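You operate a simulated robot arm through the tools that you are given. There is no shell and no other tool. Be economical: measure what you need, move in short steps, check, and stop when the job is done.

Carry out the task below with a simulated robot arm. There is one attempt and no reset: what you move stays moved.

JOB
Put the can that says "lemon" from the dining table top on top of the coaster box.
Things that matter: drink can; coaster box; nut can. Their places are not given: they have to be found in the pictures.

The check looks at the end state, three seconds after you hand in, the way a careful person would. Anything else that was tipped, shoved, dropped, spilled or broken makes it a failure.

ROBOT AND FRAMES
A 7-joint arm with a two-finger parallel gripper, fixed in place. Base frame: the origin is at the foot of the arm, x ahead of it, y to its left, z up; the work surface is at about z = 0.9. Units: m, rad, N and s.
With the tool pointing down near the work surface it reaches from about 0.3 to 0.68 m from the base axis. Its first joint turns from -1.152 to 1.152 rad. Payload 1.57 kg.
The tool frame sits at the grasp point between the pads (the TCP): z along the fingers, y along the line on which they close. The tips reach 0.03 m beyond it. The gripper opens to 0.11 m. The fingers are 0.024 m wide and 0.012 m thick; the gripper's body (0.048 by 0.112 m) begins 0.078 m behind the TCP.
Orientation is that of the tool frame in the base frame, as a unit quaternion [w, x, y, z]. With the fingers straight down and closing along the base's y, the tool's x points along the base's -x, its y along +y and its z along -z.

CONTROLS
- The arm moves only by the tool drive_tool. Its arguments are lists of equal length, an entry for each row: "slide": the shift along the base's x, y, z in units of 400 mm (1.0 is 400 mm), a list of three; "twist": the turn about the base's z in units of 180 degrees (1.0 is 180 degrees); "jaw": the finger opening in m, from 0 to 0.11. In form: {"slide": [[dx, dy, dz], ...], "twist": [twist, ...], "jaw": [jaw, ...]}. A call has 1 to 12 rows; each row is the pose to reach, as a shift and turn from the pose commanded when the call began. A call with a number of a shift or a turn outside -1 to 1 is refused whole. Rows are played at 5 a second. More than 0.05 m and 0.15 rad between two rows, or a gripper value outside its range, and nothing of the call is played. Where a pose cannot be reached the arm comes as near as it can. A force on the tool above 40 N (or 10 N above the force at the start of the call, whichever is more), or a blocked arm, ends the call early, and 0.2 s more pass. Each finger travels about 0.108 m/s and halts on what it meets, pressing with about 27 N; the grip force reading is that of the motor and also rises with nothing between the fingers. The clock runs only during rows and for 0.2 s after the last one: add rows that repeat a pose to give the fingers time. The reply holds the time, the measured pose of the TCP, the force on the tool along the base axes, the opening and the grip force, in the units named above and with some noise.
- Cameras (640 x 400 px; columns grow to the right, rows downward): "scene" is fixed at [0.1707, -0.3963, 1.4084]; the picture's right is [0.68, -0.73, 0.00], its down [-0.43, -0.40, -0.81] and it looks along [0.60, 0.55, -0.58] (base axes); focal length 317 px, centre (320, 200). "wrist" rides on the gripper at [-0.036, 0, -0.08] in the tool frame; the picture's right is [0.00, -1.00, 0.00], its down [0.97, 0.00, -0.24] and it looks along [0.24, 0.00, 0.97] (tool axes); focal length 218 px, centre (320, 200).
- grab_frame(camera): a new picture of that camera. It takes no simulated time.
- pixel_to_xyz(camera, pixels): for up to 12 pixels [column, row] of the newest picture of that camera ("zoom" is the newest enlarged one), the place [x, y, z] in the base frame of the surface seen there, good to about 0.003 m, but the place of the scene camera against the robot may be out by one fixed shift of up to 0.012 m in any direction. It takes no simulated time.
- inspect(camera, box): a new picture of the part [left, top, right, bottom] of that camera's present view, enlarged. It takes no simulated time.
- job_done(): hands the job in; it is judged then, once.

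Work in short steps. Measure before you move; look again where a grasp or a placing could have gone wrong, and mend it. You have 60 turns and 20 pictures in all, those below and enlarged ones among them. Open the gripper and draw the arm clear of the work before you hand the job in, unless the task says otherwise; then end with one line.

The tools are called after "Emit:" as a command line: name --argument value ..., lists and objects as JSON in quotes. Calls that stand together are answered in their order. drive_tool: Moves the arm, as the interface text tells. Its arguments: {"type":"object","properties":{"slide":{"type":"array","items":{"type":"array","items":{"type":"number"}}},"twist":{"type":"array","items":{"type":"number"}},"jaw":{"type":"array","items":{"type":"number"}}},"required":["slide","twist","jaw"]} The other tools are called the same way: grab_frame (camera) takes a picture; pixel_to_xyz (camera, pixels) gives the place of the surface under pixels of a picture; inspect (camera, box) takes an enlarged picture of a part of a camera's view; job_done () hands the job in.

At the start:

```text
time_s: 0.0
tcp_pos: [0.3879, 0.1695, 1.1606]
tool_rot: [0.0, 0.0, 1.0, 0.0]
wrist_force: [0.1, 0.3, -0.1]
grip_width: 0.1099
grasp_force: 0.0
```

scene: 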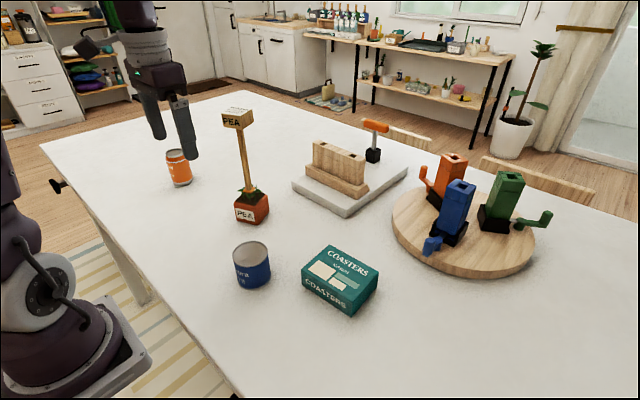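
wrist: 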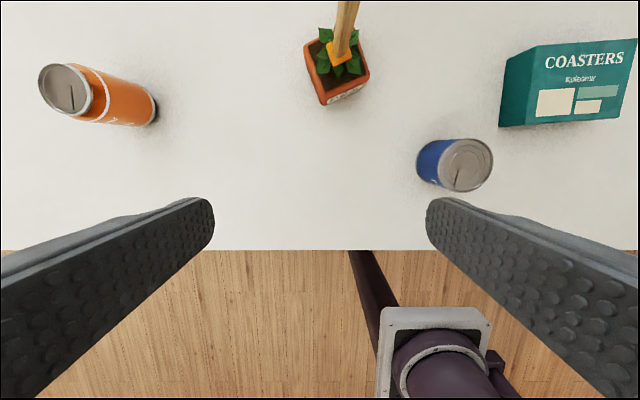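

I see an orange can at scene (178,167) and a blue can at (252,265). I'll enlarge both to read the labels.

Emit:
inspect --camera "scene" --box '[140, 135, 220, 195]'

Emit:
inspect --camera "scene" --box '[220, 225, 400, 325]'

Emit:
pixel_to_xyz --camera "scene" --pixels '[[178, 154], [180, 175], [182, 190], [251, 250], [254, 270], [340, 268], [330, 249], [378, 271], [304, 277], [350, 300], [351, 314], [240, 115]]'

Emit:
pixel_to_xyz --camera "wrist" --pixels '[[66, 90], [40, 85], [92, 95], [120, 95], [465, 165], [440, 165], [492, 165], [465, 190], [505, 60], [500, 125], [615, 118], [637, 40]]'

```text
6.67 times, centred on (180, 165) of scene
```

zoom: 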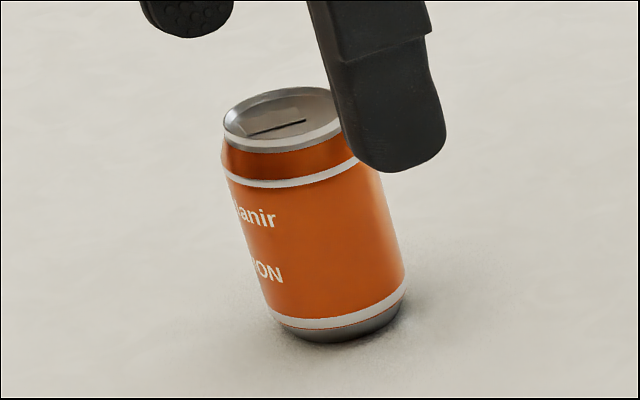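

```text
3.56 times, centred on (310, 275) of scene
```

zoom: 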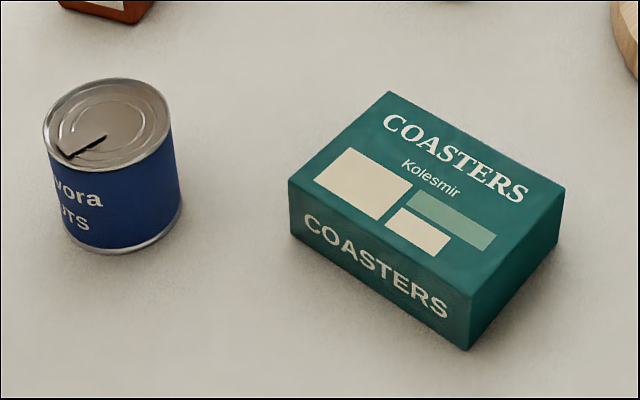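

```text
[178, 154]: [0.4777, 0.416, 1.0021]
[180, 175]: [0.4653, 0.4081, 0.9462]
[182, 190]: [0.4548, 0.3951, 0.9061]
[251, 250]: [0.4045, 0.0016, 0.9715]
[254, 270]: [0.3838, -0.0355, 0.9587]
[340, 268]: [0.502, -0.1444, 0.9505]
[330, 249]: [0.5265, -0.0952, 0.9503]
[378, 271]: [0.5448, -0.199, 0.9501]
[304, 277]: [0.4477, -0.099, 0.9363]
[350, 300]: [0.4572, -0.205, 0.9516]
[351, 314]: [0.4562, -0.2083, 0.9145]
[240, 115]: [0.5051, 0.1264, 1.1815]
```

```text
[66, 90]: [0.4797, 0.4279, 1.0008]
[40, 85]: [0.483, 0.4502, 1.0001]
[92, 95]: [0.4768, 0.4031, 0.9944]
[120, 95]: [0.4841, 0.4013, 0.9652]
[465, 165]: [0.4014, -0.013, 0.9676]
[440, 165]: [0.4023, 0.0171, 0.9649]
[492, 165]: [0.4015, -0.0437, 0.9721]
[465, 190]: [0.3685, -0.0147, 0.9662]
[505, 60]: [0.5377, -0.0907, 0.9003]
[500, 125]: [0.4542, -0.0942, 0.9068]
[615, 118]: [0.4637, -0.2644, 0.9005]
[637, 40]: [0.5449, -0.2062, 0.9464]
```

The orange can reads "…ON" (lemon), and the blue one is nuts ("…UTS"). The orange can's axis is near (0.480, 0.427) with its top at about 1.0, so I'll move toward it at height and look again.

Emit:
drive_tool --slide '[[0, 0.1, 0], [0, 0.2, 0], [0, 0.3, 0], [0.02, 0.4, 0], [0.05, 0.5, 0], [0.1, 0.58, 0], [0.15, 0.644, 0], [0.15, 0.644, 0]]' --twist '[0, 0, 0, 0, 0, 0, 0, 0]' --jaw '[0.11, 0.11, 0.11, 0.11, 0.11, 0.11, 0.11, 0.11]'

Emit:
grab_frame --camera "wrist"

```text
time_s: 1.8
tcp_pos: [0.435, 0.4042, 1.1484]
tool_rot: [0.0, 0.0, 1.0, 0.0]
wrist_force: [-0.2, 0.2, -0.1]
grip_width: 0.1104
grasp_force: 0.0
out of reach, approached as far as the arm can: row 7, 8
```

```text
15 pictures are left
```

wrist: 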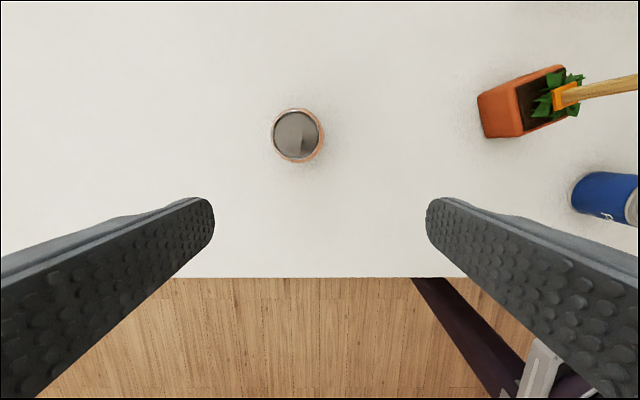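

The can top is at wrist (297,135). I'll measure its rim before going down.

Emit:
pixel_to_xyz --camera "wrist" --pixels '[[297, 135], [275, 135], [321, 135], [297, 112], [297, 158], [300, 140]]'

```text
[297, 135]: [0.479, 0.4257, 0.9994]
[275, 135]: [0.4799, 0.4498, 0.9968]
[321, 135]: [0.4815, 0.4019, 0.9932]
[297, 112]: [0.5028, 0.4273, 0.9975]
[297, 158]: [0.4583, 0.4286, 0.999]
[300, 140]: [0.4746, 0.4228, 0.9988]
```

The can centre is (0.480, 0.426). I'll go down to about z=1.08, still above the can, and check the reference pose.

Emit:
drive_tool --slide '[[0, 0, -0.07], [0, 0, -0.14], [0, 0, -0.2], [0, 0, -0.2]]' --twist '[0, 0, 0, 0]' --jaw '[0.11, 0.11, 0.11, 0.11]'

```text
time_s: 2.8
tcp_pos: [0.4343, 0.4062, 1.07]
tool_rot: [0.0, 0.0, 1.0, 0.0]
wrist_force: [-0.1, 0.2, 1.0]
grip_width: 0.1098
grasp_force: 0.1
```

The reference is the clamped pose. Next I'll move over the can axis at about z=1.046, which puts the tips at about 1.016.

Emit:
drive_tool --slide '[[0.05, 0.025, -0.03], [0.114, 0.05, -0.06], [0.114, 0.05, -0.06]]' --twist '[0, 0, 0]' --jaw '[0.11, 0.11, 0.11]'

```text
time_s: 3.6
tcp_pos: [0.4753, 0.4269, 1.0495]
tool_rot: [0.001, -0.007, 1.0, -0.001]
wrist_force: [0.5, 1.1, 0.2]
grip_width: 0.1101
grasp_force: 0.1
out of reach, approached as far as the arm can: row 2
```

I'm over the can, so I'll descend to about z=0.957 with a slight x correction.

Emit:
drive_tool --slide '[[0.003, -0.001, -0.06], [0.008, -0.002, -0.12], [0.012, -0.002, -0.18], [0.012, -0.002, -0.231], [0.012, -0.002, -0.231]]' --twist '[0, 0, 0, 0, 0]' --jaw '[0.11, 0.11, 0.11, 0.11, 0.11]'

Emit:
grab_frame --camera "wrist"

```text
time_s: 4.8
tcp_pos: [0.4827, 0.4247, 0.954]
tool_rot: [-0.001, 0.0, 1.0, -0.001]
wrist_force: [-0.5, 0.0, -0.1]
grip_width: 0.11
grasp_force: 0.0
```

```text
14 pictures are left
```

wrist: 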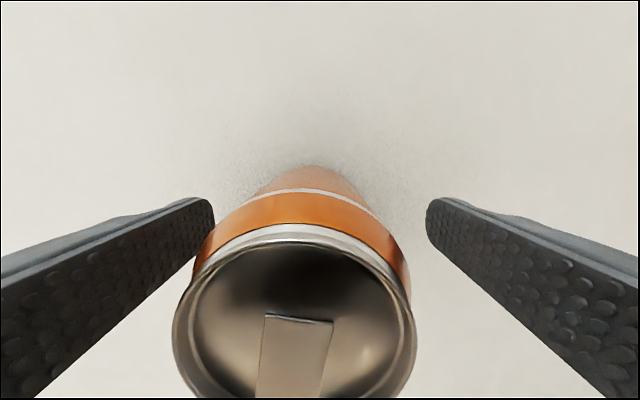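

The can sits about 25 px left of centre, roughly 5 mm toward +y. I'll correct that and close.

Emit:
drive_tool --slide '[[-0.004, 0.012, 0], [-0.004, 0.012, 0], [-0.004, 0.012, 0], [-0.004, 0.012, 0], [-0.004, 0.012, 0], [-0.004, 0.012, 0]]' --twist '[0, 0, 0, 0, 0, 0]' --jaw '[0.11, 0.085, 0.065, 0.045, 0.04, 0.04]'

```text
time_s: 6.2
tcp_pos: [0.4823, 0.4304, 0.9536]
tool_rot: [0.0, 0.0, 1.0, 0.0]
wrist_force: [-0.4, -0.3, 0.7]
grip_width: 0.0563
grasp_force: 27.2
```

The fingers stopped on the can at 0.056 m. I'll lift it gently, then check.

Emit:
drive_tool --slide '[[0, 0, 0.04], [0, 0, 0.1], [-0.03, -0.02, 0.17], [-0.1, -0.06, 0.25], [-0.18, -0.12, 0.33], [-0.24, -0.2, 0.4], [-0.28, -0.28, 0.45], [-0.28, -0.28, 0.45]]' --twist '[0, 0, 0, 0, 0, 0, 0, 0]' --jaw '[0.04, 0.04, 0.04, 0.04, 0.04, 0.04, 0.04, 0.04]'

Emit:
grab_frame --camera "scene"

```text
refused: row 5 steps farther than a row can; nothing moved
```

```text
13 pictures are left
```

scene: 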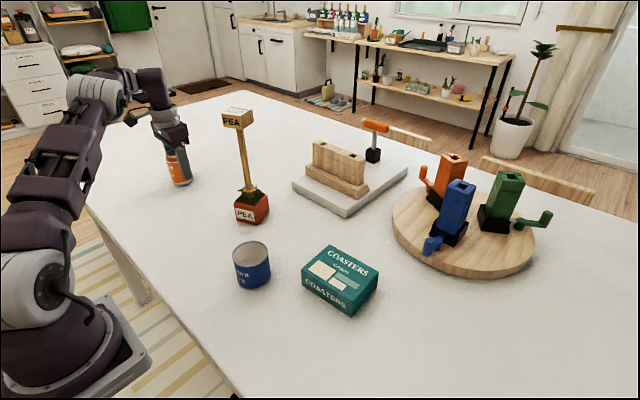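

The call was refused because one step was too long and nothing moved, so I'll retry with smaller steps.

Emit:
drive_tool --slide '[[0, 0, 0.03], [0, 0, 0.08], [-0.02, -0.01, 0.14], [-0.06, -0.03, 0.21], [-0.12, -0.07, 0.28], [-0.17, -0.12, 0.35], [-0.21, -0.19, 0.41], [-0.25, -0.26, 0.46], [-0.28, -0.34, 0.48], [-0.28, -0.34, 0.48]]' --twist '[0, 0, 0, 0, 0, 0, 0, 0, 0, 0]' --jaw '[0.04, 0.04, 0.04, 0.04, 0.04, 0.04, 0.04, 0.04, 0.04, 0.04]'

Emit:
grab_frame --camera "scene"

```text
time_s: 8.4
tcp_pos: [0.3722, 0.2941, 1.1471]
tool_rot: [0.0, 0.001, 1.0, 0.0]
wrist_force: [-0.2, -0.7, -0.4]
grip_width: 0.0562
grasp_force: 27.1
```

```text
12 pictures are left
```

scene: 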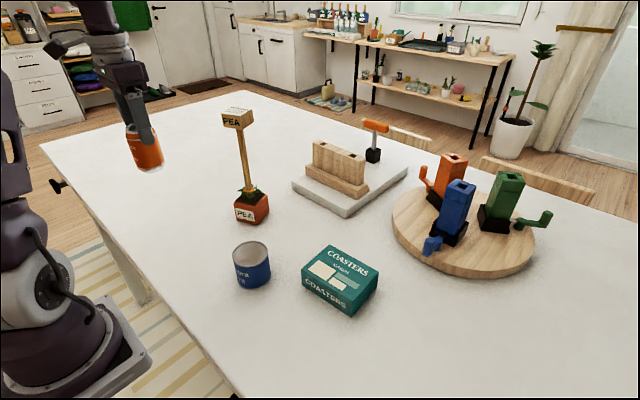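

The can is held and clear. I'll carry it toward -y at x≈0.37, which leaves about 0.13 m to the PEA sign and passes over the nut can.

Emit:
drive_tool --slide '[[0, -0.1, 0], [0, -0.2, 0], [0, -0.3, 0], [0, -0.4, 0], [0, -0.5, 0], [0, -0.6, 0], [0, -0.7, 0], [0, -0.8, 0], [0, -0.9, 0], [0, -1.0, 0], [0, -1.0, 0]]' --twist '[0, 0, 0, 0, 0, 0, 0, 0, 0, 0, 0]' --jaw '[0.04, 0.04, 0.04, 0.04, 0.04, 0.04, 0.04, 0.04, 0.04, 0.04, 0.04]'

Emit:
grab_frame --camera "wrist"

```text
time_s: 10.8
tcp_pos: [0.3686, -0.105, 1.1458]
tool_rot: [0.0, 0.0, 1.0, 0.0]
wrist_force: [0.4, 1.3, 0.1]
grip_width: 0.0561
grasp_force: 26.9
```

```text
11 pictures are left
```

wrist: 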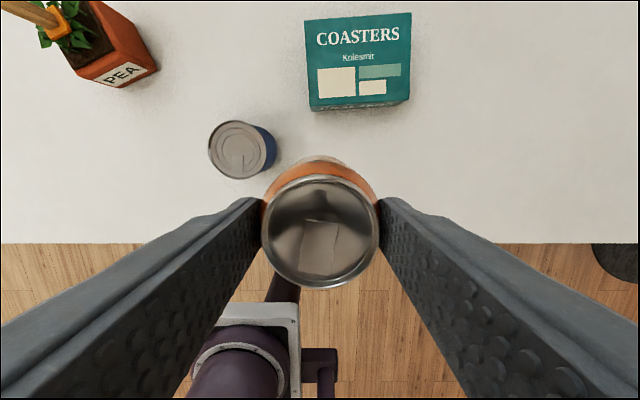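

The box top spans columns 306–411 and rows 14–105 in the wrist view. I'll measure its corners.

Emit:
pixel_to_xyz --camera "wrist" --pixels '[[308, 22], [409, 15], [408, 99], [313, 104], [360, 60], [210, 150], [262, 150], [320, 240]]'

```text
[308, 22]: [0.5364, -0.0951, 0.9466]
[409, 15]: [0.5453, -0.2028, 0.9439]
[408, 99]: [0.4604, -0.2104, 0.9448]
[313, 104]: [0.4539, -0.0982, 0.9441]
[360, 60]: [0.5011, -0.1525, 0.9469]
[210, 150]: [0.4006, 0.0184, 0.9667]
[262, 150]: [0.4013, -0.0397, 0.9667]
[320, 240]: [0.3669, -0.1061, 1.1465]
```

The can top reads about z=1.146, so the can may have slipped lower in the grip: it should be near 1.19. I'll look closely.

Emit:
grab_frame --camera "scene"

Emit:
pixel_to_xyz --camera "wrist" --pixels '[[320, 178], [320, 286], [264, 235], [377, 235], [300, 250], [340, 250], [320, 170], [320, 160]]'

```text
10 pictures are left
```

scene: 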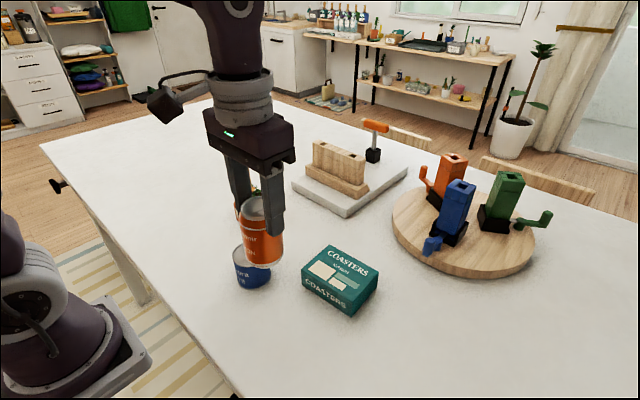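

```text
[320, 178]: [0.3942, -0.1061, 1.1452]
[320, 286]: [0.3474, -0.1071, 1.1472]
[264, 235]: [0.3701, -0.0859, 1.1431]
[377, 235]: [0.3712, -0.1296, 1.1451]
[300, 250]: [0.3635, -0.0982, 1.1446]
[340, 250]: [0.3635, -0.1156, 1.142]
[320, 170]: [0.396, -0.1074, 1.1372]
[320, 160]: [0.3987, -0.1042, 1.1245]
```

The earlier scene frame also fits a can already low in the grip, so most of the slip happened during the lift, and it still has 3 cm of overlap. I'll move smoothly over the box centre (0.499, -0.152), descending partway, and recheck the slip.

Emit:
drive_tool --slide '[[0.04, -0.015, 0], [0.12, -0.045, -0.02], [0.2, -0.07, -0.05], [0.28, -0.1, -0.09], [0.321, -0.112, -0.12]]' --twist '[0, 0, 0, 0, 0]' --jaw '[0.04, 0.04, 0.04, 0.04, 0.04]'

Emit:
grab_frame --camera "wrist"

Emit:
grab_frame --camera "scene"

```text
time_s: 12.0
tcp_pos: [0.5003, -0.1511, 1.0963]
tool_rot: [0.0, 0.0, 1.0, -0.001]
wrist_force: [-0.1, 0.5, -0.7]
grip_width: 0.0562
grasp_force: 26.9
```

```text
9 pictures are left
```

wrist: 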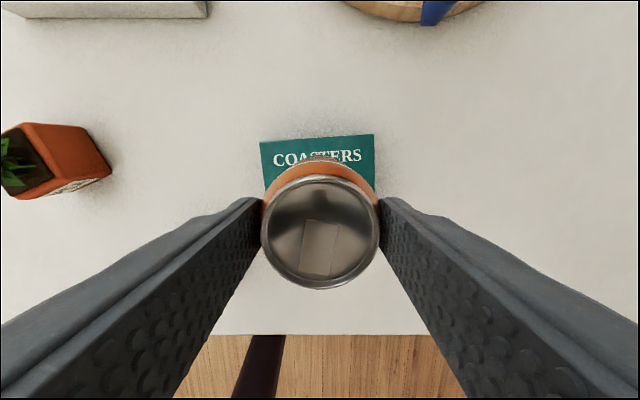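

```text
8 pictures are left
```

scene: 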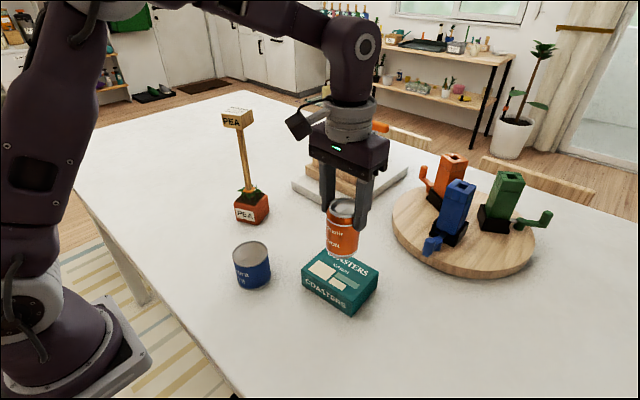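

Rim size is unchanged, so the slip has stopped. I'll measure the can top and bottom, and the visible box top.

Emit:
pixel_to_xyz --camera "wrist" --pixels '[[320, 179], [320, 286], [264, 235], [377, 235], [264, 143], [371, 137], [270, 180]]'

Emit:
inspect --camera "scene" --box '[290, 190, 400, 320]'

```text
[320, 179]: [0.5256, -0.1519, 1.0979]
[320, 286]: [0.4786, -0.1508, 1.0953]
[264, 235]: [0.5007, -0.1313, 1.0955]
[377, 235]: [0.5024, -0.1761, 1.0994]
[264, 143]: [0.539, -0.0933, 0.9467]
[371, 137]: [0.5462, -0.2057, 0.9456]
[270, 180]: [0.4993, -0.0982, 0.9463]
```

```text
3.08 times, centred on (345, 255) of scene
```

zoom: 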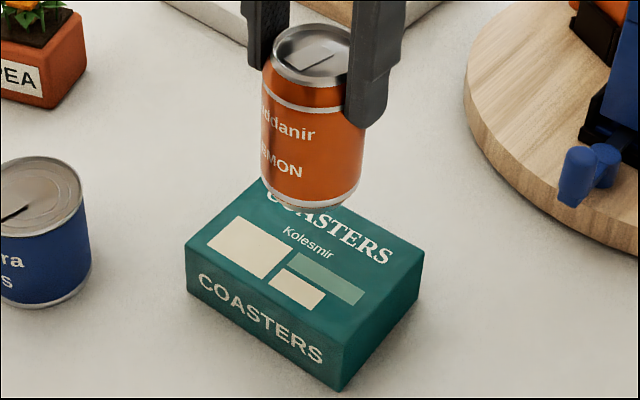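

The label reads "LEMON" and the can is centred over the box, with its bottom at about 0.997 and the box top at about 0.946. I'll lower it about 0.047 m slowly, then check the force.

Emit:
drive_tool --slide '[[-0.003, 0, -0.04], [-0.006, 0, -0.075], [-0.006, 0, -0.1], [-0.006, 0, -0.115], [-0.006, 0, -0.115]]' --twist '[0, 0, 0, 0, 0]' --jaw '[0.04, 0.04, 0.04, 0.04, 0.04]'

Emit:
inspect --camera "scene" --box '[290, 190, 400, 320]'

```text
time_s: 13.2
tcp_pos: [0.4965, -0.151, 1.0522]
tool_rot: [0.0, 0.001, 1.0, 0.0]
wrist_force: [-0.6, -0.2, -0.3]
grip_width: 0.0561
grasp_force: 26.8
```

```text
3.08 times, centred on (345, 255) of scene
```

zoom: 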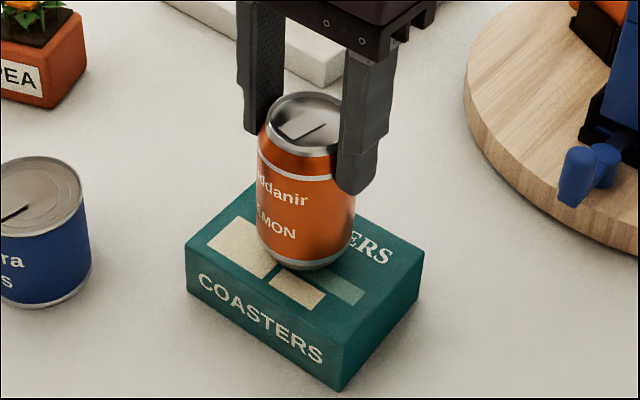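

There's no contact yet, with an estimated gap of 5 mm. I'll step down in small increments and watch the force.

Emit:
drive_tool --slide '[[0, 0, -0.005], [0, 0, -0.01], [0, 0, -0.013], [0, 0, -0.013]]' --twist '[0, 0, 0, 0]' --jaw '[0.04, 0.04, 0.04, 0.04]'

```text
time_s: 14.2
tcp_pos: [0.4963, -0.1509, 1.047]
tool_rot: [0.0, 0.001, 1.0, 0.0]
wrist_force: [-0.3, 0.0, -0.5]
grip_width: 0.0562
grasp_force: 26.8
```

The force is still flat, so I'll keep going in 1 mm steps.

Emit:
drive_tool --slide '[[0, 0, -0.0025], [0, 0, -0.005], [0, 0, -0.0075], [0, 0, -0.0075]]' --twist '[0, 0, 0, 0]' --jaw '[0.04, 0.04, 0.04, 0.04]'

Emit:
grab_frame --camera "wrist"

Emit:
pixel_to_xyz --camera "wrist" --pixels '[[320, 179], [320, 286], [300, 240], [340, 240], [264, 235], [377, 235]]'

```text
time_s: 15.2
tcp_pos: [0.4971, -0.151, 1.045]
tool_rot: [0.002, 0.0, 1.0, 0.0]
wrist_force: [0.7, 2.6, 24.0]
grip_width: 0.0559
grasp_force: 27.3
```

```text
5 pictures are left
```

wrist: 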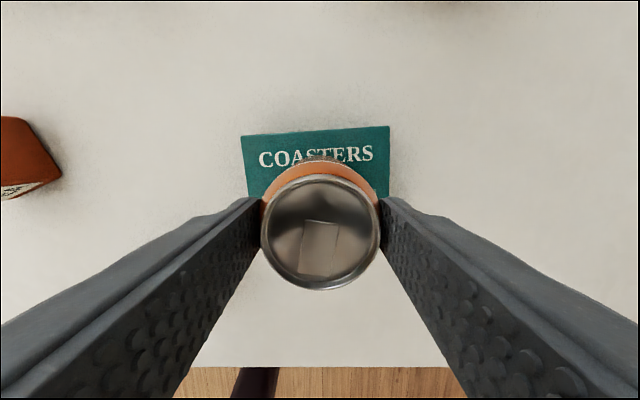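

```text
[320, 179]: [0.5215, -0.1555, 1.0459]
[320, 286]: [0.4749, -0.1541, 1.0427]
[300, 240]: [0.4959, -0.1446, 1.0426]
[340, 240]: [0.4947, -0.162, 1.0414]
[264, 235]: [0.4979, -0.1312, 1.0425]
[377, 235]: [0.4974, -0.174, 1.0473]
```

Contact is firm at 24 N. I'll ease up 1 mm to relieve the pressure, then open the fingers slowly.

Emit:
drive_tool --slide '[[0, 0, 0.002], [0, 0, 0.002], [0, 0, 0.002], [0, 0, 0.002], [0, 0, 0.002], [0, 0, 0.002], [0, 0, 0.002]]' --twist '[0, 0, 0, 0, 0, 0, 0]' --jaw '[0.04, 0.054, 0.06, 0.07, 0.085, 0.1, 0.1]'

Emit:
grab_frame --camera "scene"

```text
time_s: 16.8
tcp_pos: [0.4965, -0.1516, 1.0448]
tool_rot: [0.0, 0.0, 1.0, 0.001]
wrist_force: [-0.7, -0.4, -0.2]
grip_width: 0.0998
grasp_force: 0.1
```

```text
4 pictures are left
```

scene: 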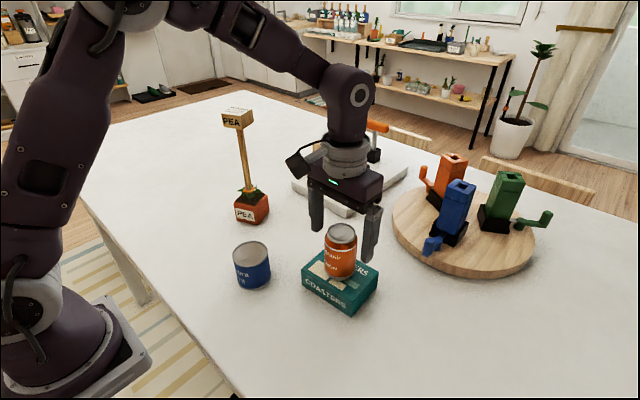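

The can stands upright on the box with the fingers clear. I'll raise straight up, then retreat.

Emit:
drive_tool --slide '[[0, 0, 0.04], [0, 0, 0.1], [0, 0, 0.18], [0, 0, 0.26], [-0.08, 0, 0.32], [-0.18, 0, 0.34], [-0.28, 0, 0.34], [-0.28, 0, 0.34]]' --twist '[0, 0, 0, 0, 0, 0, 0, 0]' --jaw '[0.1, 0.1, 0.1, 0.1, 0.1, 0.1, 0.1, 0.1]'

Emit:
grab_frame --camera "scene"

```text
time_s: 18.6
tcp_pos: [0.3849, -0.1489, 1.1796]
tool_rot: [0.0, 0.0, 1.0, 0.0]
wrist_force: [0.5, -0.6, 0.1]
grip_width: 0.1
grasp_force: 0.0
```

```text
3 pictures are left
```

scene: 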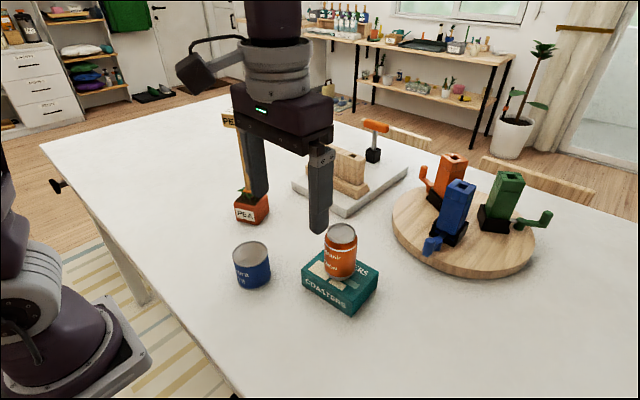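

The can is upright and centred on the coaster box, nothing else looks disturbed, and the arm is clear. I'll hand in.

Emit:
job_done

```text
The job is handed in.
```

The lemon can is standing upright on top of the coaster box; it slipped a few centimetres in the grip during the lift but wasn't dropped, and nothing else looks moved in the final picture.
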